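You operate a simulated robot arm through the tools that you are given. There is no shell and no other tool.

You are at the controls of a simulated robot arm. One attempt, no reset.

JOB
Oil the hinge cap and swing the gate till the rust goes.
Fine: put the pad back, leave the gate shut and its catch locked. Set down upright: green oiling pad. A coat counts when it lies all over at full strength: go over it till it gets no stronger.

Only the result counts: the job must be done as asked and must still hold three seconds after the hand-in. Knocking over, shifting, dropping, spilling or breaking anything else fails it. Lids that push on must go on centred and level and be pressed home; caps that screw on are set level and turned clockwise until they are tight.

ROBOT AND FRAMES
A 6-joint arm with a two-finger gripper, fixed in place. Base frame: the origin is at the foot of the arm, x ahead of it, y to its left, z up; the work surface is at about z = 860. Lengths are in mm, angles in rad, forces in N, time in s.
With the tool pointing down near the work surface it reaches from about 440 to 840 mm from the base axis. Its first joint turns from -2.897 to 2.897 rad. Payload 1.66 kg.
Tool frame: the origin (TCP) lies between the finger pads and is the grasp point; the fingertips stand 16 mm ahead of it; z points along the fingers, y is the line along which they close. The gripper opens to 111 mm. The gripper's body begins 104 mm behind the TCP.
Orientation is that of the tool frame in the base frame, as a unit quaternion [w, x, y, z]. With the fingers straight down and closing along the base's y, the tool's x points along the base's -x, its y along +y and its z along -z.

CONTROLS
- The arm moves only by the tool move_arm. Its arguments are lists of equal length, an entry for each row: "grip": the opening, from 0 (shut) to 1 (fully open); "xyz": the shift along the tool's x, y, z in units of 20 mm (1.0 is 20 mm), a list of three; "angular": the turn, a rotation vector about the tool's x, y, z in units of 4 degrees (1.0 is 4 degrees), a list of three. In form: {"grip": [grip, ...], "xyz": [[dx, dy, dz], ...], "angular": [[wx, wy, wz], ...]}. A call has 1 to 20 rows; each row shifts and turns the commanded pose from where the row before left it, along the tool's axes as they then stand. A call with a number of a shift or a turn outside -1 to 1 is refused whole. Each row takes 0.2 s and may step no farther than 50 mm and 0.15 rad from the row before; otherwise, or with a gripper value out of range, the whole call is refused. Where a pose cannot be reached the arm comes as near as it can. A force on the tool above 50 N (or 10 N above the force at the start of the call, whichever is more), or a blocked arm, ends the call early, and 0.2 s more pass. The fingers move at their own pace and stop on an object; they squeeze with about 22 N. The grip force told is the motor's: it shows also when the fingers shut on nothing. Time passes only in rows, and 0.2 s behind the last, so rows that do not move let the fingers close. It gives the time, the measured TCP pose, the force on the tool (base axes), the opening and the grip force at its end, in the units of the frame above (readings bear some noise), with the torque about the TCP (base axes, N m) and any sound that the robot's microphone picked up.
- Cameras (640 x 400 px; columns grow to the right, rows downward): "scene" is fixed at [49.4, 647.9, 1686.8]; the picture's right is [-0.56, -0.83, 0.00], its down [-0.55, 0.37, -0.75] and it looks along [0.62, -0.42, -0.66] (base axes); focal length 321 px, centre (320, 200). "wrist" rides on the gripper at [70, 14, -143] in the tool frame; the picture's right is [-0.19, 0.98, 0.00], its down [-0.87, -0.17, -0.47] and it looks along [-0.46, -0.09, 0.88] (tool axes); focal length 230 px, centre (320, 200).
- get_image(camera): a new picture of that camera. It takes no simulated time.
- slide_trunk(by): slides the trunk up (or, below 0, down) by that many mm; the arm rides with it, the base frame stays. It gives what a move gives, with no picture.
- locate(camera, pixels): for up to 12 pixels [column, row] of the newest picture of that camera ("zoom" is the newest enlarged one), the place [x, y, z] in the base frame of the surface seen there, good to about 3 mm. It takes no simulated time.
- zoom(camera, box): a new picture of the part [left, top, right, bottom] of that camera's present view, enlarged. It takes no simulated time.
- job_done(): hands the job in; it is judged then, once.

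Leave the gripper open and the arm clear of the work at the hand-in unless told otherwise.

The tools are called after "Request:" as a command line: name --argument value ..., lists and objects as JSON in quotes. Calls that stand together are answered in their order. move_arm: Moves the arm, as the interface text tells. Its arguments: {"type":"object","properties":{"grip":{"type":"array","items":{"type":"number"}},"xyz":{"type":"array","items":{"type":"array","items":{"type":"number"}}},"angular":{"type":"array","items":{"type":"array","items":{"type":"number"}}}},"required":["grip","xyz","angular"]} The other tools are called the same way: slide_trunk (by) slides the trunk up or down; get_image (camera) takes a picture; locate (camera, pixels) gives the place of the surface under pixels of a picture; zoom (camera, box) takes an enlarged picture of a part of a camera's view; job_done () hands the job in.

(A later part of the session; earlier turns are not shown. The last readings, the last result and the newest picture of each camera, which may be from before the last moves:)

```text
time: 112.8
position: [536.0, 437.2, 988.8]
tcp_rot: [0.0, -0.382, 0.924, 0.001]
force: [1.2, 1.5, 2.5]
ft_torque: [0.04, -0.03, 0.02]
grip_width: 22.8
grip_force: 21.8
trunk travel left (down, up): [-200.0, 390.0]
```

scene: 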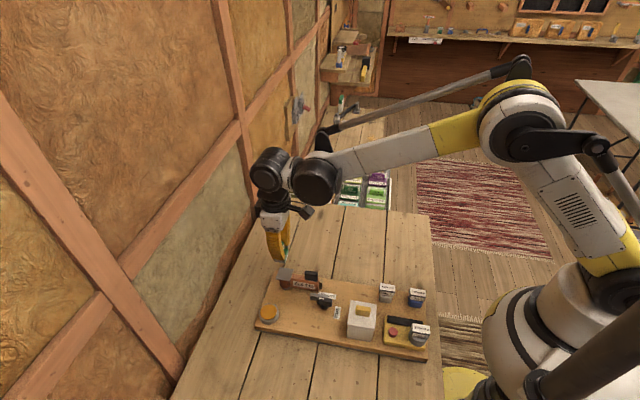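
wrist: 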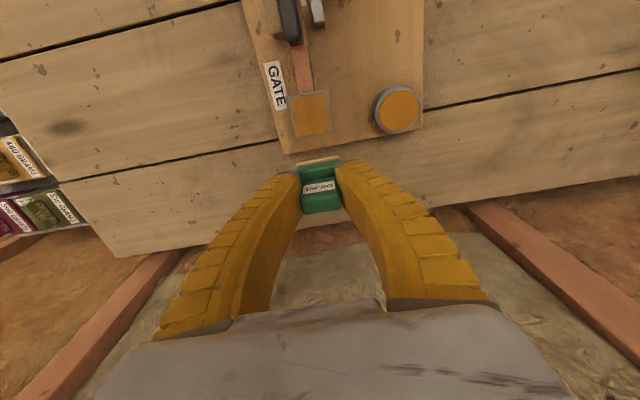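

Touching at 2.5 N; press slightly more and wipe the perimeter, ±12 mm / ±9 mm, then the middle.

Request:
move_arm --grip '[0, 0, 0, 0, 0, 0, 0, 0, 0, 0, 0, 0, 0, 0, 0, 0, 0, 0, 0]' --xyz '[[0, 0, 0.03], [0.2, 0, 0], [0.2, 0, 0], [0.2, 0, 0], [0, 0.15, 0], [0, 0.15, 0], [0, 0.15, 0], [-0.2, 0, 0], [-0.2, 0, 0], [-0.2, 0, 0], [-0.2, 0, 0], [-0.2, 0, 0], [-0.2, 0, 0], [0, -0.15, 0], [0, -0.15, 0], [0, -0.15, 0], [0, -0.15, 0], [0, -0.15, 0], [0, -0.15, 0]]' --angular '[[0, 0, 0], [0, 0, 0], [0, 0, 0], [0, 0, 0], [0, 0, 0], [0, 0, 0], [0, 0, 0], [0, 0, 0], [0, 0, 0], [0, 0, 0], [0, 0, 0], [0, 0, 0], [0, 0, 0], [0, 0, 0], [0, 0, 0], [0, 0, 0], [0, 0, 0], [0, 0, 0], [0, 0, 0]]'

Request:
move_arm --grip '[0, 0, 0, 0, 0, 0, 0, 0, 0, 0, 0, 0, 0, 0, 0, 0, 0, 0]' --xyz '[[0.2, 0, 0], [0.2, 0, 0], [0.2, 0, 0], [0.2, 0, 0], [0.2, 0, 0], [0.2, 0, 0], [0, 0.15, 0], [0, 0.15, 0], [0, 0.15, 0], [0, 0.15, 0], [0, 0.15, 0], [0, 0.15, 0], [-0.2, 0, 0], [-0.2, 0, 0], [-0.2, 0, 0], [0, -0.15, 0], [0, -0.15, 0], [0, -0.15, 0]]' --angular '[[0, 0, 0], [0, 0, 0], [0, 0, 0], [0, 0, 0], [0, 0, 0], [0, 0, 0], [0, 0, 0], [0, 0, 0], [0, 0, 0], [0, 0, 0], [0, 0, 0], [0, 0, 0], [0, 0, 0], [0, 0, 0], [0, 0, 0], [0, 0, 0], [0, 0, 0], [0, 0, 0]]'

Request:
move_arm --grip '[0, 0, 0, 0, 0, 0, 0, 0, 0, 0, 0]' --xyz '[[0, 0, -0.1], [0, 0, -0.3], [0, 0, -0.5], [0, 0, -0.6], [0, 0, -0.6], [0, 0, -0.4], [-0.3, 0, 0], [-0.5, 0, 0], [-0.6, 0, 0], [-0.4, 0, 0], [-0.2, 0, 0]]' --angular '[[0, 0, 0], [0, 0, 0], [0, 0, 0], [0, 0, 0], [0, 0, 0], [0, 0, 0], [0, 0, 0], [0, 0, 0], [0, 0, 0], [0, 0, 0], [0, 0, 0]]'

Request:
zoom --camera "wrist" --box '[290, 85, 370, 165]'

Request:
zoom --camera "scene" --box '[265, 250, 315, 300]'

```text
time: 116.8
position: [550.1, 440.3, 987.9]
tcp_rot: [0.001, -0.382, 0.924, -0.001]
force: [-1.0, 0.8, 2.9]
ft_torque: [0.01, -0.01, -0.01]
grip_width: 22.9
grip_force: 22.3
trunk travel left (down, up): [-200.0, 390.0]
```

```text
time: 120.6
position: [537.3, 437.9, 988.7]
tcp_rot: [0.0, -0.383, 0.924, 0.001]
force: [0.2, 0.2, 1.8]
ft_torque: [0.03, -0.03, -0.01]
grip_width: 22.9
grip_force: 21.8
trunk travel left (down, up): [-200.0, 390.0]
```

```text
time: 123.0
position: [566.0, 466.8, 1038.6]
tcp_rot: [0.0, -0.383, 0.924, 0.0]
force: [-0.7, 0.2, -1.0]
ft_torque: [0.05, 0.03, 0.01]
grip_width: 22.3
grip_force: 21.6
trunk travel left (down, up): [-200.0, 390.0]
```

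```text
5.00 times, centred on (330, 125) of wrist
```

zoom: 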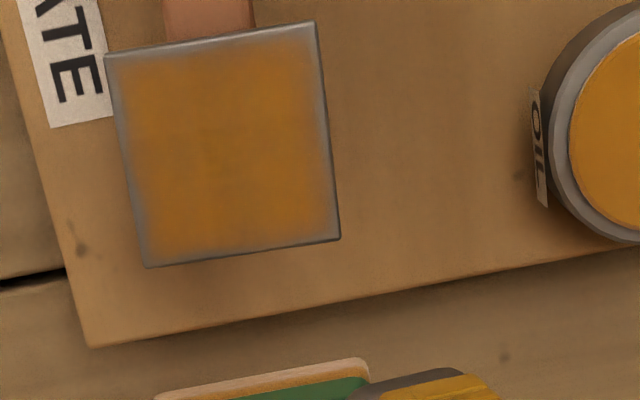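

```text
8.00 times, centred on (290, 275) of scene
```

zoom: 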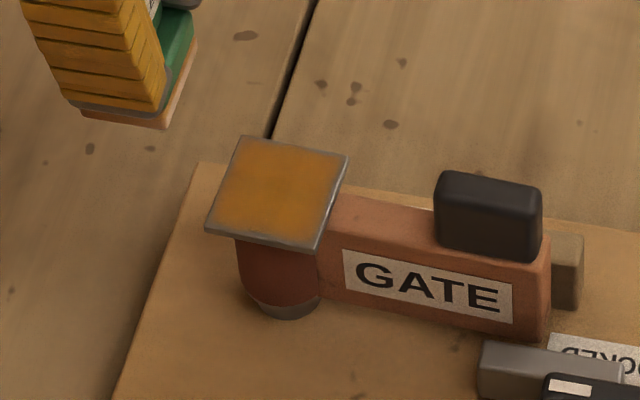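

Nearly unchanged – it seems close to saturation. One more pass at somewhat higher pressure and in-between offsets (±9 / ±6 mm) to see if anything still changes.

Request:
move_arm --grip '[0, 0, 0, 0, 0, 0, 0, 0, 0, 0, 0, 0, 0, 0, 0, 0]' --xyz '[[0.2, 0, 0], [0.4, -0.03, 0], [0.6, 0, 0], [0.5, 0, 0], [0.35, 0, 0], [0, 0, 0.3], [0, 0, 0.5], [0, 0, 0.5], [0, 0, 0.5], [0, 0, 0.3], [0, 0, 0.1], [0, 0, 0.1], [0, 0, 0.05], [0, 0, 0.05], [0, 0, 0.05], [0, 0, 0.1]]' --angular '[[0, 0, 0], [0, 0, 0], [0, 0, 0], [0, 0, 0], [0, 0, 0], [0, 0, 0], [0, 0, 0], [0, 0, 0], [0, 0, 0], [0, 0, 0], [0, 0, 0], [0, 0, 0], [0, 0, 0], [0, 0, 0], [0, 0, 0], [0, 0, 0]]'

Request:
move_arm --grip '[0, 0, 0, 0, 0, 0, 0, 0, 0, 0, 0, 0, 0, 0, 0, 0, 0]' --xyz '[[0.15, 0, 0], [0.15, 0, 0], [0.15, 0, 0], [0, 0.15, 0], [0, 0.15, 0], [-0.15, 0, 0], [-0.15, 0, 0], [-0.15, 0, 0], [-0.15, 0, 0], [-0.15, 0, 0], [-0.15, 0, 0], [0, -0.15, 0], [0, -0.15, 0], [0, -0.15, 0], [0, -0.15, 0], [0.15, 0, 0], [0.15, 0, 0]]' --angular '[[0, 0, 0], [0, 0, 0], [0, 0, 0], [0, 0, 0], [0, 0, 0], [0, 0, 0], [0, 0, 0], [0, 0, 0], [0, 0, 0], [0, 0, 0], [0, 0, 0], [0, 0, 0], [0, 0, 0], [0, 0, 0], [0, 0, 0], [0, 0, 0], [0, 0, 0]]'

Request:
move_arm --grip '[0, 0, 0, 0, 0, 0, 0, 0, 0, 0, 0, 0, 0, 0, 0, 0]' --xyz '[[0.15, 0, 0], [0.15, 0, 0], [0.15, 0, 0], [0.15, 0, 0], [0, 0.15, 0], [0, 0.15, 0], [0, 0.15, 0], [0, 0.15, 0], [-0.15, 0, 0], [-0.15, 0, 0], [-0.15, 0, 0], [-0.15, 0, 0], [0, -0.15, 0], [0, -0.15, 0], [0.15, 0, 0], [0, 0, 0]]' --angular '[[0, 0, 0], [0, 0, 0], [0, 0, 0], [0, 0, 0], [0, 0, 0], [0, 0, 0], [0, 0, 0], [0, 0, 0], [0, 0, 0], [0, 0, 0], [0, 0, 0], [0, 0, 0], [0, 0, 0], [0, 0, 0], [0, 0, 0], [0, 0, 0]]'

Request:
move_arm --grip '[0, 0, 0, 0, 0, 0, 0, 0, 0, 0, 0]' --xyz '[[0, 0, -0.1], [0, 0, -0.3], [0, 0, -0.5], [0, 0, -0.6], [0, 0, -0.6], [0, 0, -0.45], [-0.3, 0, 0], [-0.5, 0, 0], [-0.6, 0, 0], [-0.4, 0, 0], [-0.2, 0, 0]]' --angular '[[0, 0, 0], [0, 0, 0], [0, 0, 0], [0, 0, 0], [0, 0, 0], [0, 0, 0], [0, 0, 0], [0, 0, 0], [0, 0, 0], [0, 0, 0], [0, 0, 0]]'

Request:
zoom --camera "wrist" --box '[290, 85, 370, 165]'

Request:
zoom --camera "scene" --box '[265, 250, 315, 300]'

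```text
time: 126.4
position: [535.3, 437.3, 987.7]
tcp_rot: [0.0, -0.383, 0.924, 0.0]
force: [2.5, 1.9, 7.8]
ft_torque: [0.08, -0.07, 0.0]
grip_width: 25.0
grip_force: 22.7
trunk travel left (down, up): [-200.0, 390.0]
```

```text
time: 130.0
position: [542.0, 435.2, 987.8]
tcp_rot: [0.0, -0.383, 0.924, -0.001]
force: [1.8, 2.0, 6.2]
ft_torque: [0.14, -0.16, -0.02]
grip_width: 24.3
grip_force: 22.2
trunk travel left (down, up): [-200.0, 390.0]
```

```text
time: 133.4
position: [536.7, 437.5, 988.1]
tcp_rot: [0.0, -0.383, 0.924, 0.0]
force: [1.2, 0.0, 5.7]
ft_torque: [0.12, -0.06, 0.0]
grip_width: 24.5
grip_force: 22.1
trunk travel left (down, up): [-200.0, 390.0]
```

```text
time: 135.8
position: [565.0, 465.3, 1038.5]
tcp_rot: [0.001, -0.383, 0.924, 0.0]
force: [0.2, -0.8, -1.4]
ft_torque: [-0.02, -0.04, -0.01]
grip_width: 22.2
grip_force: 22.1
trunk travel left (down, up): [-200.0, 390.0]
```

```text
5.00 times, centred on (330, 125) of wrist
```

zoom: 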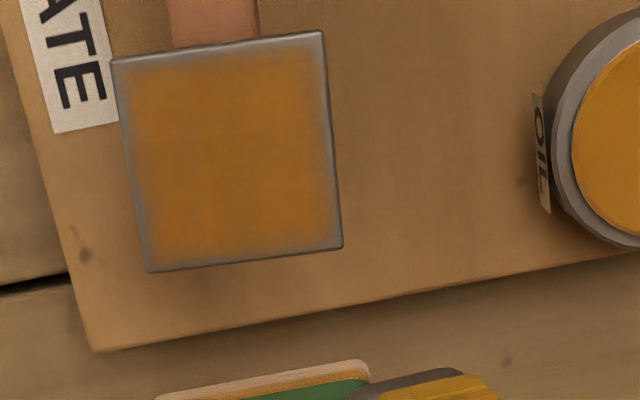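

```text
8.00 times, centred on (290, 275) of scene
```

zoom: 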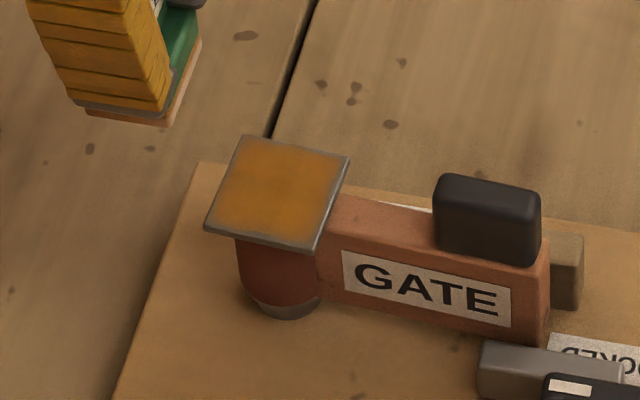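

No further change: the coat is saturated. (The plate turned a hair with the gate – it will be shut again later.) Now the pad goes back: carry it at z≈1040 to above its original spot (412.5, 294.5).

Request:
move_arm --grip '[0, 0, 0, 0, 0, 0, 0, 0, 0, 0, 0, 0, 0, 0, 0, 0, 0, 0, 0]' --xyz '[[0.2, -0.036, 0], [0.4, -0.036, 0], [0.6, -0.036, 0], [0.75, -0.036, 0], [0.75, -0.036, 0], [0.75, -0.036, 0], [0.75, -0.036, 0], [0.75, -0.036, 0], [0.75, -0.036, 0], [0.75, -0.036, 0], [0.75, -0.036, 0], [0.75, -0.036, 0], [0.75, -0.036, 0], [0.75, -0.036, 0], [0.75, -0.036, 0], [0.7, -0.036, 0], [0.4, -0.036, 0], [0.12, -0.03, 0], [0, 0, 0]]' --angular '[[0, 0, 0], [0, 0, 0], [0, 0, 0], [0, 0, 0], [0, 0, 0], [0, 0, 0], [0, 0, 0], [0, 0, 0], [0, 0, 0], [0, 0, 0], [0, 0, 0], [0, 0, 0], [0, 0, 0], [0, 0, 0], [0, 0, 0], [0, 0, 0], [0, 0, 0], [0, 0, 0], [0, 0, 0]]'

Request:
move_arm --grip '[0, 0, 0, 0, 0, 0, 0, 0, 0, 0, 0, 0, 0, 0, 0, 0, 0, 0, 0, 0]' --xyz '[[0, 0, 0.1], [0, 0, 0.2], [0, 0, 0.2], [0, 0, 0.2], [0, 0, 0.2], [0, 0, 0.2], [0, 0, 0.2], [0, 0, 0.2], [0, 0, 0.2], [0, 0, 0.2], [0, 0, 0.2], [0, 0, 0.2], [0, 0, 0.2], [0, 0, 0.2], [0, 0, 0.2], [0, 0, 0.2], [0, 0, 0.2], [0, 0, 0.2], [0, 0, 0.2], [0, 0, 0.1]]' --angular '[[0, 0, 1], [0, 0, 1], [0, 0, 1], [0, 0, 1], [0, 0, 1], [0, 0, 1], [0, 0, 1], [0, 0, 1], [0, 0, 1], [0, 0, 1], [0, 0, 1], [0, 0, 1], [0, 0, 1], [0, 0, 1], [0, 0, 1], [0, 0, 1], [0, 0, 1], [0, 0, 1], [0, 0, 1], [0, 0, 1]]'

Request:
move_arm --grip '[0, 0, 0, 0]' --xyz '[[0, 0, 0], [0, 0, 0], [0, 0, 0], [0, 0, 0]]' --angular '[[0, 0, 1], [0, 0, 1], [0, 0, 0.5], [0, 0, 0]]'

Request:
zoom --camera "wrist" --box '[260, 110, 380, 220]'

Request:
zoom --camera "scene" --box '[325, 240, 385, 302]'

```text
time: 139.8
position: [411.2, 295.4, 1038.8]
tcp_rot: [0.001, -0.382, 0.924, 0.0]
force: [0.0, 0.3, -0.3]
ft_torque: [-0.02, 0.0, -0.02]
grip_width: 22.3
grip_force: 21.9
trunk travel left (down, up): [-200.0, 390.0]
```

```text
time: 144.0
position: [411.7, 295.0, 963.3]
tcp_rot: [0.0, 0.301, 0.953, -0.001]
force: [0.1, 0.4, -0.2]
ft_torque: [0.0, 0.02, 0.0]
grip_width: 22.1
grip_force: 21.5
trunk travel left (down, up): [-200.0, 390.0]
```

```text
time: 145.0
position: [411.5, 296.0, 962.5]
tcp_rot: [0.0, 0.383, 0.924, 0.0]
force: [-0.3, -0.2, 0.0]
ft_torque: [0.01, 0.03, 0.0]
grip_width: 22.1
grip_force: 22.3
trunk travel left (down, up): [-200.0, 390.0]
```

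```text
3.64 times, centred on (320, 165) of wrist
```

zoom: 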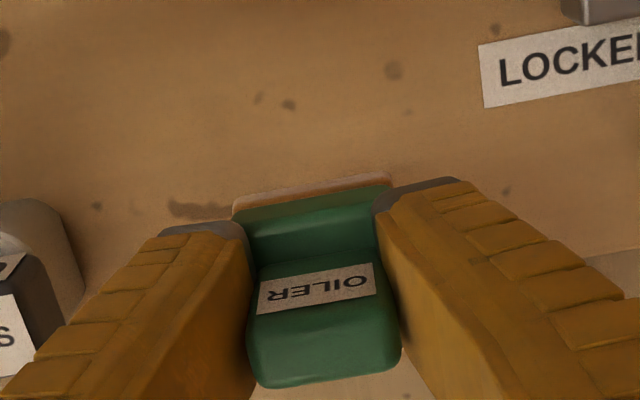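

```text
6.45 times, centred on (355, 271) of scene
```

zoom: 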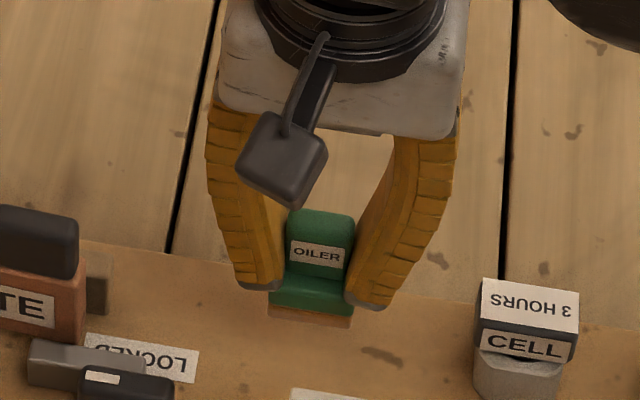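

Over the spot, 1–2 mm off. I'll correct (+1.5, −1) mm and lower to just above the board, then feel for contact.

Request:
move_arm --grip '[0, 0, 0, 0, 0, 0, 0, 0, 0]' --xyz '[[-0.09, 0.02, 0], [0, 0, 0.3], [0, 0, 0.4], [0, 0, 0.4], [0, 0, 0.25], [0, 0, 0.1], [0, 0, 0.05], [0, 0, 0.05], [0, 0, 0]]' --angular '[[0, 0, 0], [0, 0, 0], [0, 0, 0], [0, 0, 0], [0, 0, 0], [0, 0, 0], [0, 0, 0], [0, 0, 0], [0, 0, 0]]'

```text
time: 147.0
position: [412.7, 294.0, 931.2]
tcp_rot: [0.0, 0.383, 0.924, 0.0]
force: [-0.2, -0.5, -1.3]
ft_torque: [-0.03, 0.02, -0.01]
grip_width: 21.9
grip_force: 22.0
trunk travel left (down, up): [-200.0, 390.0]
```

Request:
move_arm --grip '[0, 0, 0, 0, 0]' --xyz '[[0, 0, 0.05], [0, 0, 0.05], [0, 0, 0.05], [0, 0, 0], [0, 0, 0]]' --angular '[[0, 0, 0], [0, 0, 0], [0, 0, 0], [0, 0, 0], [0, 0, 0]]'

Request:
zoom --camera "scene" --box '[335, 260, 375, 302]'

```text
time: 148.2
position: [412.3, 293.9, 929.0]
tcp_rot: [0.0, 0.383, 0.924, 0.0]
force: [-0.5, 0.1, 0.6]
ft_torque: [0.0, -0.02, 0.0]
grip_width: 22.5
grip_force: 22.4
trunk travel left (down, up): [-200.0, 390.0]
```

```text
9.52 times, centred on (355, 281) of scene
```

zoom: 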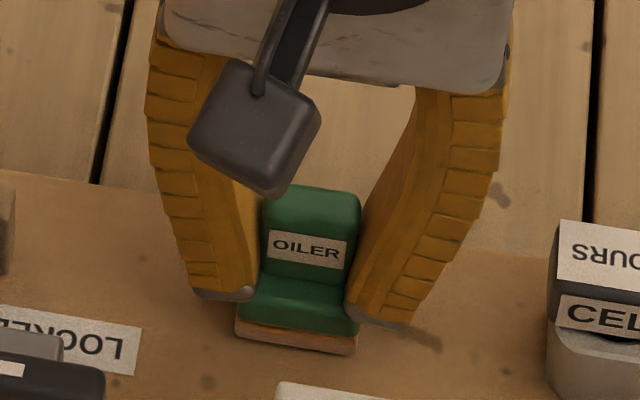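

I need to know whether it is standing on the board: I'll check the heights of its top and base.

Request:
locate --camera "zoom" --pixels '[[310, 200], [300, 205], [330, 205], [290, 310], [300, 340], [310, 365]]'

Request:
zoom --camera "wrist" --box '[270, 130, 370, 230]'

```text
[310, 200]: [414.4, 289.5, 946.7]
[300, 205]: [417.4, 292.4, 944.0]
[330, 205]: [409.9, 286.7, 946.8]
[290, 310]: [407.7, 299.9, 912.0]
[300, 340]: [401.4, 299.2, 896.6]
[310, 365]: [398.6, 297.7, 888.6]
```

```text
4.00 times, centred on (320, 180) of wrist
```

zoom: 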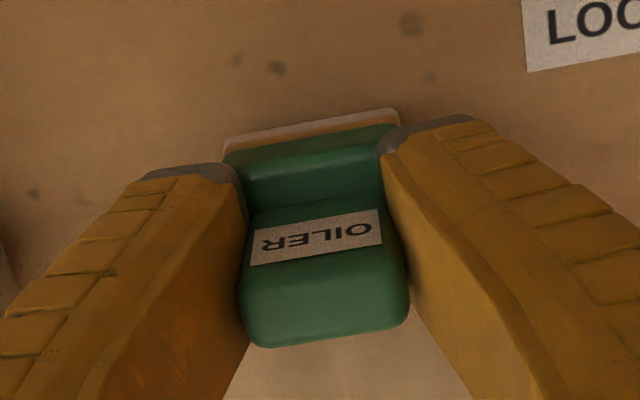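

The top is still ~4 mm higher than originally. Continue lowering 1 mm per row, watching the force.

Request:
move_arm --grip '[0, 0, 0, 0]' --xyz '[[0, 0, 0.05], [0, 0, 0.05], [0, 0, 0], [0, 0, 0]]' --angular '[[0, 0, 0], [0, 0, 0], [0, 0, 0], [0, 0, 0]]'

Request:
zoom --camera "scene" --box '[335, 260, 375, 302]'

```text
time: 149.2
position: [412.9, 294.3, 927.2]
tcp_rot: [0.0, 0.384, 0.923, 0.001]
force: [0.0, 0.3, 0.1]
ft_torque: [0.02, 0.01, 0.02]
grip_width: 22.4
grip_force: 22.1
trunk travel left (down, up): [-200.0, 390.0]
```

```text
9.52 times, centred on (355, 281) of scene
```

zoom: 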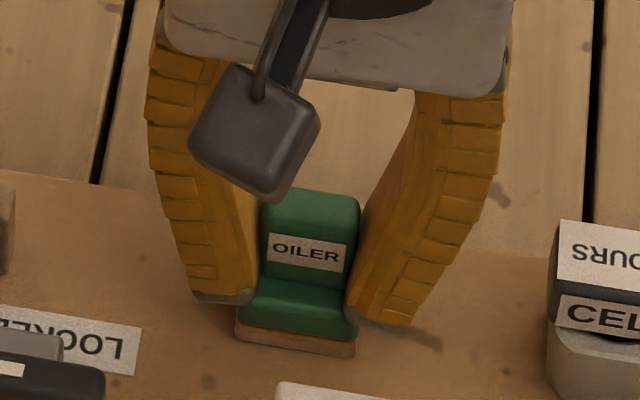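

Still hanging. Lowering 2 mm more.

Request:
move_arm --grip '[0, 0, 0, 0]' --xyz '[[0, 0, 0.05], [0, 0, 0.05], [0, 0, 0], [0, 0, 0]]' --angular '[[0, 0, 0], [0, 0, 0], [0, 0, 0], [0, 0, 0]]'

Request:
zoom --camera "scene" --box '[335, 260, 375, 302]'

Request:
locate --camera "zoom" --pixels '[[310, 205], [300, 210], [330, 210], [290, 315], [300, 347]]'

```text
time: 150.2
position: [411.5, 293.2, 924.2]
tcp_rot: [0.001, 0.382, 0.924, 0.001]
force: [0.9, -0.3, 8.9]
ft_torque: [-0.05, -0.05, 0.0]
grip_width: 25.3
grip_force: 21.9
trunk travel left (down, up): [-200.0, 390.0]
```

```text
9.52 times, centred on (355, 281) of scene
```

zoom: 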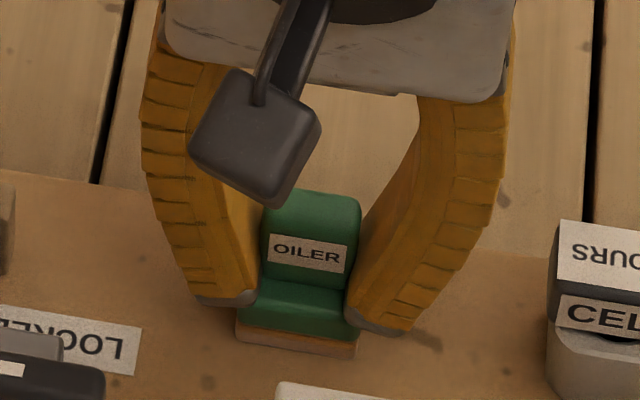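

```text
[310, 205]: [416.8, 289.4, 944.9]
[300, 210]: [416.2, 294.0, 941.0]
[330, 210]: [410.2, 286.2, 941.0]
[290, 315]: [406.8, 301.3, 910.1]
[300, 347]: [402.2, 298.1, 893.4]
```

It stands on the board (8.9 N, top at 941). I'll ease up 1 mm, open the fingers, then rise straight up.

Request:
move_arm --grip '[0, 0, 0.25, 0.3, 0.4, 0.4, 0.4, 0.4, 0.4, 0.4, 0.4, 0.4]' --xyz '[[0, 0, -0.05], [0, 0, 0], [0, 0, 0], [0, 0, 0], [0, 0, 0], [0, 0, -0.2], [0, 0, -0.5], [0, 0, -0.8], [0, 0, -0.9], [0, 0, -0.9], [0, 0, -0.9], [0, 0, -0.8]]' --angular '[[0, 0, 0], [0, 0, 0], [0, 0, 0], [0, 0, 0], [0, 0, 0], [0, 0, 0], [0, 0, 0], [0, 0, 0], [0, 0, 0], [0, 0, 0], [0, 0, 0], [0, 0, 0]]'

Request:
get_image --camera "wrist"

Request:
zoom --camera "scene" --box '[250, 255, 370, 330]'

Request:
zoom --camera "scene" --box '[340, 272, 370, 302]'

```text
time: 152.8
position: [413.3, 294.5, 1025.6]
tcp_rot: [0.0, 0.382, 0.924, 0.0]
force: [-0.2, -0.3, 0.0]
ft_torque: [-0.02, 0.01, 0.01]
grip_width: 46.9
grip_force: 1.7
trunk travel left (down, up): [-200.0, 390.0]
```

```text
taken
```

wrist: 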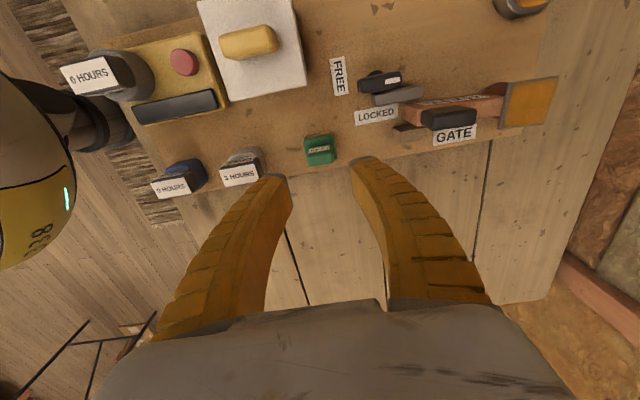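

```text
5.33 times, centred on (310, 292) of scene
```

zoom: 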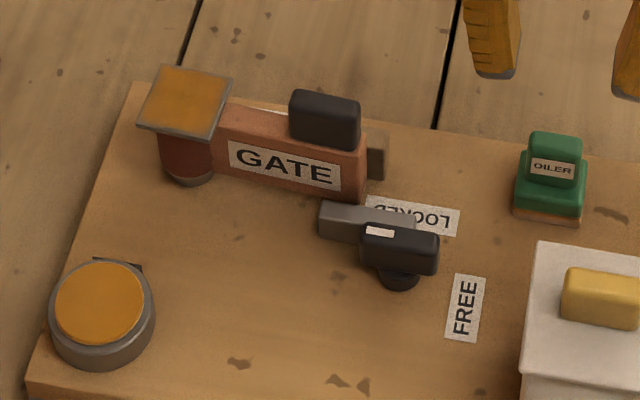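

```text
13.33 times, centred on (355, 287) of scene
```

zoom: 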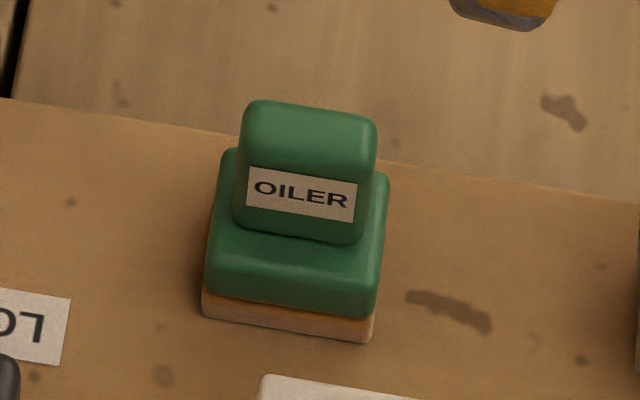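

The pad stands upright on its spot (within ~3 mm), released. The gate has drifted a few degrees open against the bolt. Next: locate the gate handle and catch knob now.

Request:
zoom --camera "wrist" --box '[330, 55, 570, 160]'

Request:
zoom --camera "scene" --box '[280, 265, 350, 325]'

Request:
locate --camera "zoom" --pixels '[[140, 75], [70, 60], [175, 85], [75, 160], [175, 190], [125, 95], [310, 240], [250, 225], [385, 240], [390, 200], [280, 155], [195, 190]]'

```text
2.67 times, centred on (450, 108) of wrist
```

zoom: 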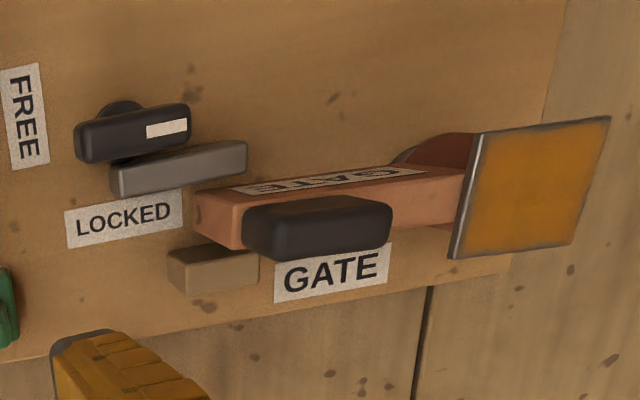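

```text
6.67 times, centred on (315, 295) of scene
```

zoom: 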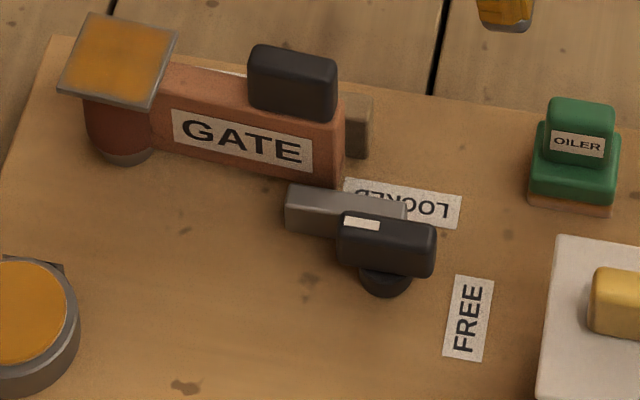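

```text
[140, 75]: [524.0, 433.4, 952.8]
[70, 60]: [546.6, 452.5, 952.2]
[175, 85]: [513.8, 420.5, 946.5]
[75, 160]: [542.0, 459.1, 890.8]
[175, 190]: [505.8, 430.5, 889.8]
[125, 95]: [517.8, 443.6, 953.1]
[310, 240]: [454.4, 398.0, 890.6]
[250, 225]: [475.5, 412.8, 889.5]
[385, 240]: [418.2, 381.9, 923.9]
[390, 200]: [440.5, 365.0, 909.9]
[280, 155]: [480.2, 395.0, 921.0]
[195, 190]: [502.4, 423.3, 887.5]
```

I'll locate the handle's top edges and the gate's end more exactly in this view.

Request:
locate --camera "zoom" --pixels '[[293, 62], [262, 52], [328, 66], [255, 68], [330, 86], [290, 95], [330, 150], [340, 165], [360, 110], [290, 195], [395, 215], [300, 215]]'

Request:
zoom --camera "wrist" --box '[350, 65, 460, 140]'

Request:
locate --camera "zoom" --pixels '[[60, 60], [205, 50], [65, 95], [220, 75], [180, 65], [100, 130], [330, 90], [345, 115], [260, 205], [300, 180], [430, 170], [460, 200]]'

```text
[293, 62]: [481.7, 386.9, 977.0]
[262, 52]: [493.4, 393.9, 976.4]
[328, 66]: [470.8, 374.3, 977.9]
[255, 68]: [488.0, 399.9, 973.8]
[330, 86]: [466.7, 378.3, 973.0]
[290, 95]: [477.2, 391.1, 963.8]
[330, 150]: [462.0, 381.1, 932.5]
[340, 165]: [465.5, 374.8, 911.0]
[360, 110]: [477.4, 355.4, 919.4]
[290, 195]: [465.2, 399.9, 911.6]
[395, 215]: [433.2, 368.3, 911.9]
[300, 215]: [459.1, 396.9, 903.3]
```

```text
5.33 times, centred on (405, 102) of wrist
```

zoom: 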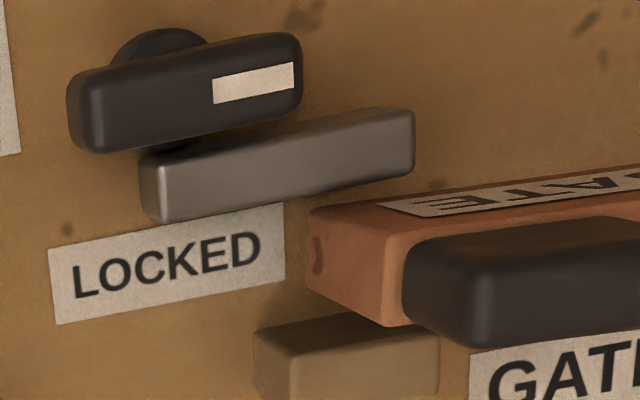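

```text
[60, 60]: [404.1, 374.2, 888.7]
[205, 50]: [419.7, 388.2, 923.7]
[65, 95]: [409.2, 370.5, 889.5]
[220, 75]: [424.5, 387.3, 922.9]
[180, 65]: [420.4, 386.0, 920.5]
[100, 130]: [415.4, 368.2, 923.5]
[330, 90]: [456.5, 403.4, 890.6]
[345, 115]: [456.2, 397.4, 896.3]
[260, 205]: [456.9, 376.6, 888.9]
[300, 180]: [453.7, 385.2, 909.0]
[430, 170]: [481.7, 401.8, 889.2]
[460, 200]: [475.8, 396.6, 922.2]
```

The handle is centred near (481.5, 386), top z≈977. I'll turn the tool back so the fingers close across the gate, then move over the handle at z≈1025.

Request:
move_arm --grip '[0.4, 0.4, 0.4, 0.4, 0.4, 0.4, 0.4, 0.4, 0.4, 0.4, 0.4, 0.4, 0.4, 0.4, 0.4, 0.4, 0.4, 0.4, 0.4, 0.4]' --xyz '[[0, 0, 0], [0, 0, 0], [0, 0, 0], [0, 0, 0], [0, 0, 0], [0, 0, 0], [0, 0, 0], [0, 0, 0], [0, 0, 0], [0, 0, 0], [0, 0, 0], [0, 0, 0], [0, 0, 0], [0, 0, 0], [0, 0, 0], [0, 0, 0], [0, 0, 0], [0, 0, 0], [0, 0, 0], [0, 0, 0]]' --angular '[[0, 0, -1], [0, 0, -1], [0, 0, -1], [0, 0, -1], [0, 0, -1], [0, 0, -1], [0, 0, -1], [0, 0, -1], [0, 0, -1], [0, 0, -1], [0, 0, -1], [0, 0, -1], [0, 0, -1], [0, 0, -1], [0, 0, -1], [0, 0, -1], [0, 0, -1], [0, 0, -1], [0, 0, -1], [0, 0, -1]]'

Request:
move_arm --grip '[0.4, 0.4, 0.4, 0.4, 0.4, 0.4, 0.4, 0.4, 0.4, 0.4, 0.4]' --xyz '[[0, 0, 0], [0, 0, 0], [0, 0, 0], [-0.7, 0.105, 0], [-0.7, 0.105, 0], [-0.7, 0.105, 0], [-0.7, 0.105, 0], [-0.7, 0.105, 0], [-0.7, 0.105, 0], [-0.7, 0.105, 0], [-0.73, 0.105, 0]]' --angular '[[0, 0, -1], [0, 0, -1], [0, 0, -0.5], [0, 0, 0], [0, 0, 0], [0, 0, 0], [0, 0, 0], [0, 0, 0], [0, 0, 0], [0, 0, 0], [0, 0, 0]]'

Request:
get_image --camera "wrist"

Request:
zoom --camera "wrist" --box '[260, 60, 380, 180]'

Request:
locate --camera "zoom" --pixels '[[280, 300], [300, 330], [330, 300]]'

```text
time: 157.0
position: [413.0, 294.5, 1025.5]
tcp_rot: [-0.001, -0.301, 0.954, 0.0]
force: [-0.2, -0.8, -0.1]
ft_torque: [0.0, -0.01, 0.04]
grip_width: 47.1
grip_force: 2.2
trunk travel left (down, up): [-200.0, 390.0]
```

```text
time: 159.4
position: [481.3, 386.8, 1025.2]
tcp_rot: [0.001, -0.383, 0.924, 0.0]
force: [0.6, 0.5, 0.9]
ft_torque: [0.01, -0.02, -0.02]
grip_width: 46.8
grip_force: 1.9
trunk travel left (down, up): [-200.0, 390.0]
```

```text
taken
```

wrist: 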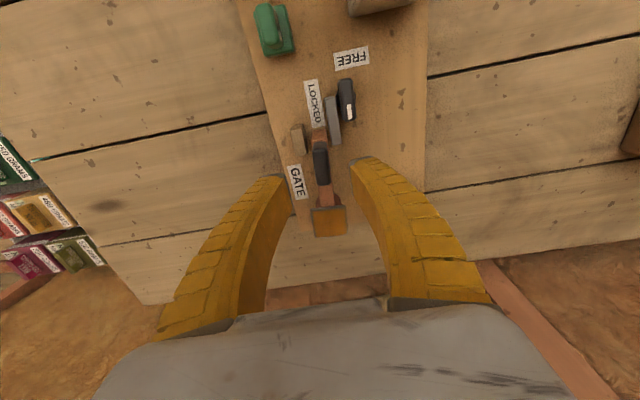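

```text
3.33 times, centred on (320, 120) of wrist
```

zoom: 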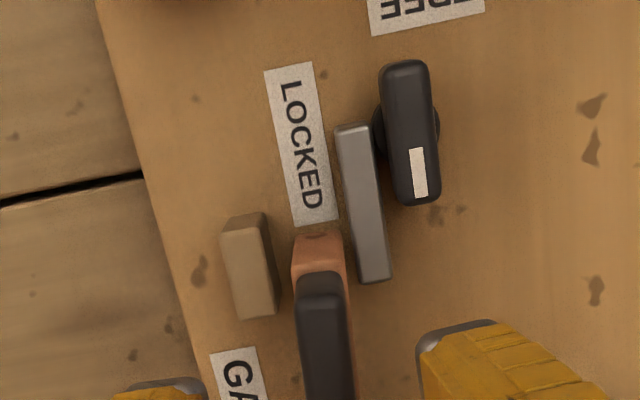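

```text
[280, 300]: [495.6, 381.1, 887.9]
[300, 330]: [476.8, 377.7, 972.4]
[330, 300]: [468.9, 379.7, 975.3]
```

Centred over the black handle, which shows at (320, 165). I'll descend to TCP z≈967 with the fingers astride it (44 mm open).

Request:
move_arm --grip '[0.4, 0.4, 0.4, 0.4, 0.4]' --xyz '[[0, 0, 0.72], [0, 0, 0.72], [0, 0, 0.72], [0, 0, 0.72], [0, 0, 0]]' --angular '[[0, 0, 0], [0, 0, 0], [0, 0, 0], [0, 0, 0], [0, 0, 0]]'

Request:
zoom --camera "wrist" --box '[260, 100, 380, 240]'

Request:
zoom --camera "scene" --box '[270, 250, 340, 310]'

```text
time: 160.6
position: [482.4, 385.5, 968.6]
tcp_rot: [0.0, -0.382, 0.924, 0.0]
force: [0.2, 0.9, 0.0]
ft_torque: [0.01, 0.01, -0.01]
grip_width: 46.8
grip_force: 1.5
trunk travel left (down, up): [-200.0, 390.0]
```

```text
2.86 times, centred on (320, 170) of wrist
```

zoom: 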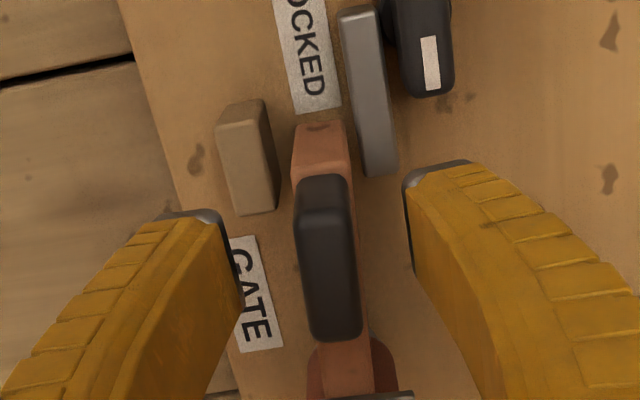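

```text
6.67 times, centred on (305, 280) of scene
```

zoom: 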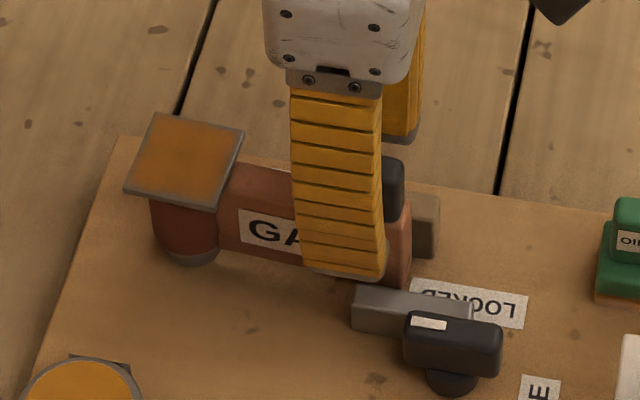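

The fingers are astride the handle. I'll narrow the opening to ~25 mm and nudge the gate shut (toward −v, tool −y) in 2 mm steps.

Request:
move_arm --grip '[0.22, 0.22, 0.22, 0.22, 0.22, 0.22, 0.22]' --xyz '[[0, 0, 0], [0, 0, 0], [0, -0.1, 0], [0, -0.1, 0], [0, -0.1, 0], [0, -0.1, 0], [0, 0, 0]]' --angular '[[0, 0, 0], [0, 0, 0], [0, 0, 0], [0, 0, 0], [0, 0, 0], [0, 0, 0], [0, 0, 0]]'

Request:
zoom --camera "wrist" --box '[260, 100, 380, 240]'

```text
time: 162.2
position: [487.1, 380.6, 967.4]
tcp_rot: [0.0, -0.383, 0.924, 0.0]
force: [-0.8, -0.2, 0.1]
ft_torque: [-0.02, -0.01, 0.0]
grip_width: 27.3
grip_force: 2.4
trunk travel left (down, up): [-200.0, 390.0]
```

```text
2.86 times, centred on (320, 170) of wrist
```

zoom: 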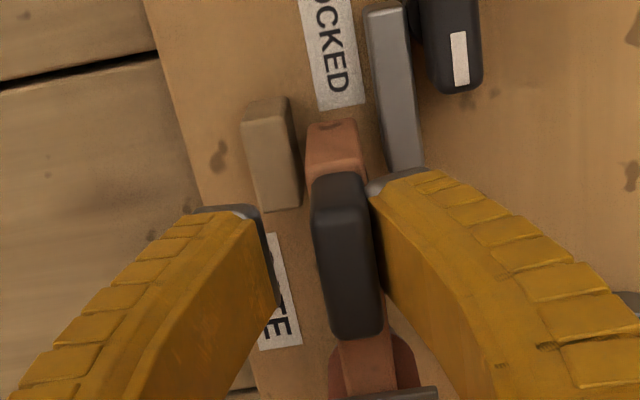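

The finger now touches the handle. Continue nudging toward shut.

Request:
move_arm --grip '[0.22, 0.22, 0.22, 0.22, 0.22]' --xyz '[[0, -0.1, 0], [0, -0.1, 0], [0, -0.1, 0], [0, -0.05, 0], [0, 0, 0]]' --angular '[[0, 0, 0], [0, 0, 0], [0, 0, 0], [0, 0, 0], [0, 0, 0]]'

Request:
zoom --camera "wrist" --box '[260, 100, 380, 240]'

```text
time: 163.4
position: [490.8, 376.4, 968.2]
tcp_rot: [0.001, -0.383, 0.924, 0.0]
force: [-7.3, 10.2, 5.6]
ft_torque: [0.1, 0.11, -0.02]
grip_width: 35.1
grip_force: 7.8
trunk travel left (down, up): [-200.0, 390.0]
```

```text
2.86 times, centred on (320, 170) of wrist
```

zoom: 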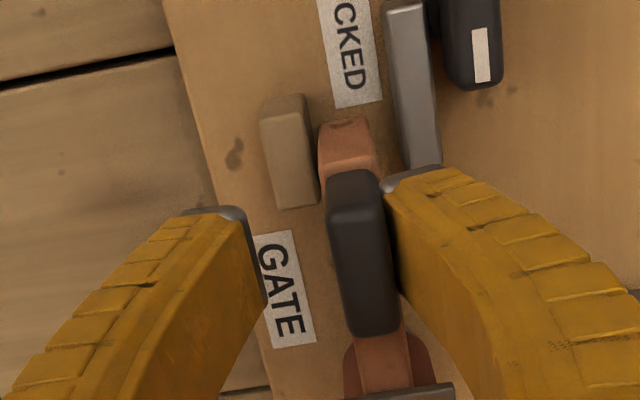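

The gate is shut against its stop post (12 N). I'll back off slightly, lift clear, and move over the catch knob near (424, 383).

Request:
move_arm --grip '[0.22, 0.3, 0.4, 0.4, 0.4, 0.4, 0.4, 0.4, 0.4, 0.4, 0.4, 0.4]' --xyz '[[0, 0.15, 0], [0, 0.15, 0], [0, 0, -0.5], [0, 0, -0.9], [0, 0, -0.9], [0, 0, -0.6], [0.35, 0.4, 0], [0.35, 0.4, 0], [0.35, 0.4, 0], [0.35, 0.4, 0], [0.35, 0.4, 0], [0.35, 0.3, 0]]' --angular '[[0, 0, 0], [0, 0, 0], [0, 0, 0], [0, 0, 0], [0, 0, 0], [0, 0, 0], [0, 0, 0], [0, 0, 0], [0, 0, 0], [0, 0, 0], [0, 0, 0], [0, 0, 0]]'

Request:
get_image --camera "wrist"

Request:
zoom --camera "wrist" --box '[270, 90, 370, 180]'

Request:
zoom --camera "scene" --box '[280, 265, 350, 325]'

```text
time: 166.0
position: [424.4, 382.0, 1026.1]
tcp_rot: [0.0, -0.383, 0.924, 0.0]
force: [0.4, -0.4, -0.4]
ft_torque: [-0.01, 0.0, 0.01]
grip_width: 46.7
grip_force: 1.7
trunk travel left (down, up): [-200.0, 390.0]
```

```text
taken
```

wrist: 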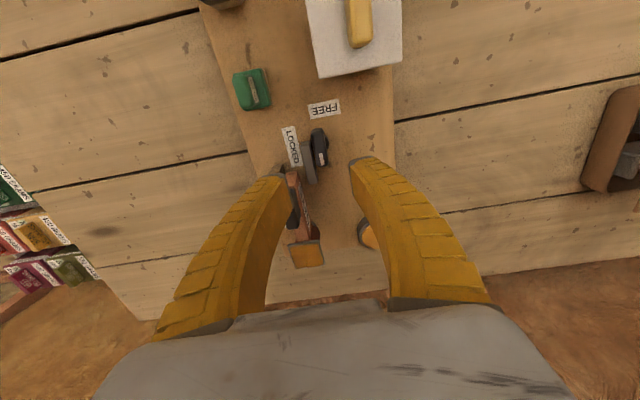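

```text
4.44 times, centred on (320, 135) of wrist
```

zoom: 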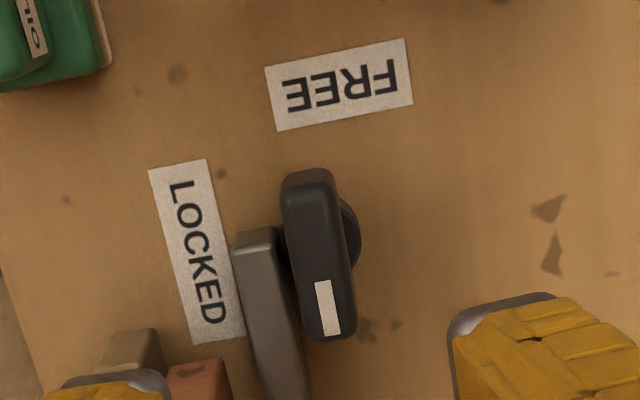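

```text
6.67 times, centred on (315, 295) of scene
```

zoom: 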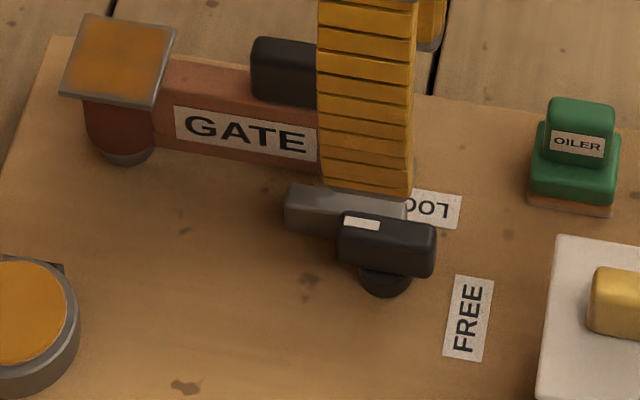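

I'll locate the knob's top edges and the visible post side to get the pivot.

Request:
locate --camera "zoom" --pixels '[[315, 260], [300, 190], [328, 325], [292, 260], [340, 255], [285, 190], [330, 175], [350, 230], [355, 250], [345, 210], [255, 240], [290, 385]]'

```text
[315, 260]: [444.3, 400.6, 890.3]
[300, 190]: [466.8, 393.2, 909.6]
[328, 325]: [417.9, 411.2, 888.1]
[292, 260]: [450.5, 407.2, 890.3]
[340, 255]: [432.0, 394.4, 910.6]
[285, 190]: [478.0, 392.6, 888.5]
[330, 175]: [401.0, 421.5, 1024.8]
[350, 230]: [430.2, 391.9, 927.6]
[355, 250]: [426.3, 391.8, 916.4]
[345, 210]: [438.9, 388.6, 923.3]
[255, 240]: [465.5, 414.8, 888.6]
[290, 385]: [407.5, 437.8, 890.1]
```

Those referred to the scene zoom (the newest). Retake the wrist zoom and locate there.

Request:
zoom --camera "wrist" --box '[270, 90, 370, 180]'

Request:
locate --camera "zoom" --pixels '[[315, 260], [300, 190], [328, 325], [295, 260], [340, 255], [285, 190], [330, 180], [350, 230], [355, 250], [345, 210], [255, 240], [290, 385]]'

```text
4.44 times, centred on (320, 135) of wrist
```

zoom: 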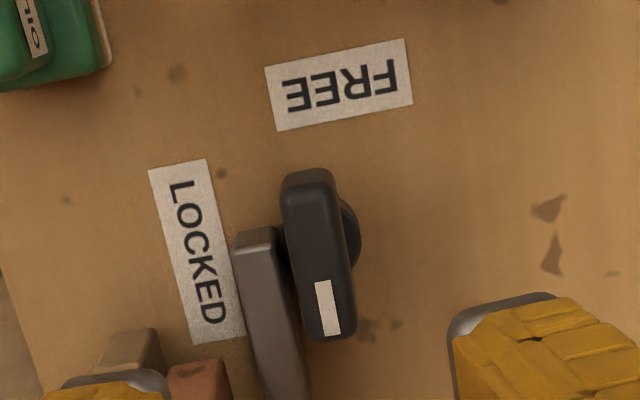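

```text
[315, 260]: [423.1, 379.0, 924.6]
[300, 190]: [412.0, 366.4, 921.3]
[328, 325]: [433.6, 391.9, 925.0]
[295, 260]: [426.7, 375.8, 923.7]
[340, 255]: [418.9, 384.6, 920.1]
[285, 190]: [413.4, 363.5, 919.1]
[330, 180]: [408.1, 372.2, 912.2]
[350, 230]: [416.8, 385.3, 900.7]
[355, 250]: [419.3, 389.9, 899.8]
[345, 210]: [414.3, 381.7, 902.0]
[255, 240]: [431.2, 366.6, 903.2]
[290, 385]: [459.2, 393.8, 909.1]
```

Knob centre/pivot ≈ (423, 380), top z≈925, ~12 mm thick, and the bar's top is ≈911. I'll centre, set a 33 mm opening, and descend to TCP z≈931 (tips ≈915, above the bar), then close.

Request:
move_arm --grip '[0.3, 0.3, 0.3, 0.3, 0.3, 0.3, 0.3, 0.3]' --xyz '[[0.12, -0.02, 0.2], [0, 0, 0.8], [0, 0, 0.8], [0, 0, 0.8], [0, 0, 0.8], [0, 0, 0.8], [0, 0, 0.55], [0, 0, 0]]' --angular '[[0, 0, 0], [0, 0, 0], [0, 0, 0], [0, 0, 0], [0, 0, 0], [0, 0, 0], [0, 0, 0], [0, 0, 0]]'

Request:
zoom --camera "wrist" --box '[260, 110, 380, 220]'

Request:
zoom --camera "scene" --box '[280, 260, 360, 325]'

```text
time: 167.8
position: [422.8, 380.4, 931.7]
tcp_rot: [0.0, -0.383, 0.924, 0.0]
force: [0.5, 0.2, 0.4]
ft_torque: [-0.03, 0.03, 0.0]
grip_width: 35.9
grip_force: 1.5
trunk travel left (down, up): [-200.0, 390.0]
```

```text
3.64 times, centred on (320, 165) of wrist
```

zoom: 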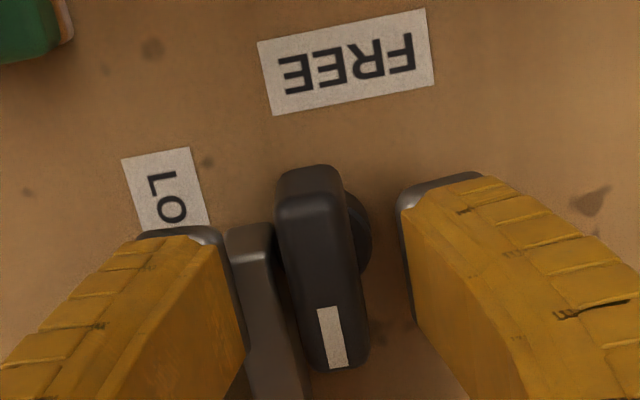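

```text
6.15 times, centred on (320, 292) of scene
```

zoom: 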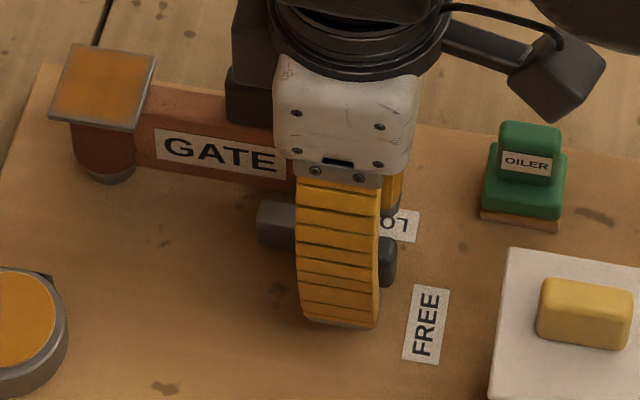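

Fingers are astride the knob. Closing on it.

Request:
move_arm --grip '[0, 0, 0, 0]' --xyz '[[0, 0, 0], [0, 0, 0], [0, 0, 0], [0, 0, 0]]' --angular '[[0, 0, 0], [0, 0, 0], [0, 0, 0], [0, 0, 0]]'

Request:
zoom --camera "wrist" --box '[260, 110, 380, 220]'

```text
time: 168.8
position: [423.4, 381.6, 931.1]
tcp_rot: [-0.001, -0.383, 0.924, 0.001]
force: [-0.8, 5.3, 5.4]
ft_torque: [0.1, -0.08, -0.01]
grip_width: 11.4
grip_force: 21.9
trunk travel left (down, up): [-200.0, 390.0]
```

```text
3.64 times, centred on (320, 165) of wrist
```

zoom: 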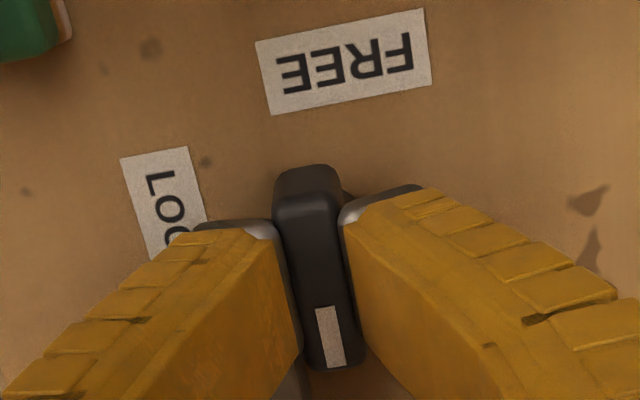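

Gripped (11.4 mm). I'll shift 0.6 mm toward the side force and turn clockwise (seen from above) 20° first, checking force and torque.

Request:
move_arm --grip '[0, 0, 0, 0, 0, 0]' --xyz '[[0, 0.03, 0], [0, 0, 0], [0, 0, 0], [0, 0, 0], [0, 0, 0], [0, 0, 0]]' --angular '[[0, 0, 0], [0, 0, 1], [0, 0, 1], [0, 0, 1], [0, 0, 1], [0, 0, 1]]'

Request:
zoom --camera "wrist" --box '[260, 110, 380, 220]'

Request:
zoom --camera "scene" --box '[280, 260, 360, 325]'

```text
time: 170.2
position: [422.7, 380.5, 932.3]
tcp_rot: [0.0, -0.215, 0.977, 0.0]
force: [1.4, -1.0, 5.1]
ft_torque: [0.01, -0.03, 0.71]
grip_width: 19.2
grip_force: 22.1
trunk travel left (down, up): [-200.0, 390.0]
```

```text
3.64 times, centred on (320, 165) of wrist
```

zoom: 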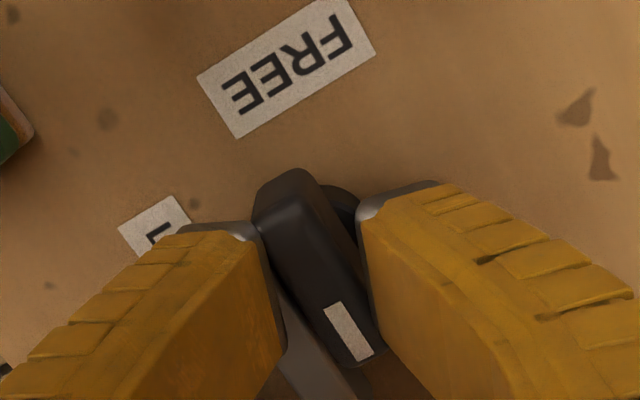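

```text
6.15 times, centred on (320, 292) of scene
```

zoom: 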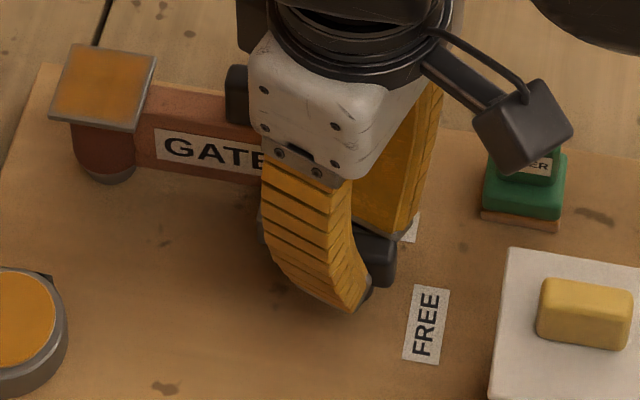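

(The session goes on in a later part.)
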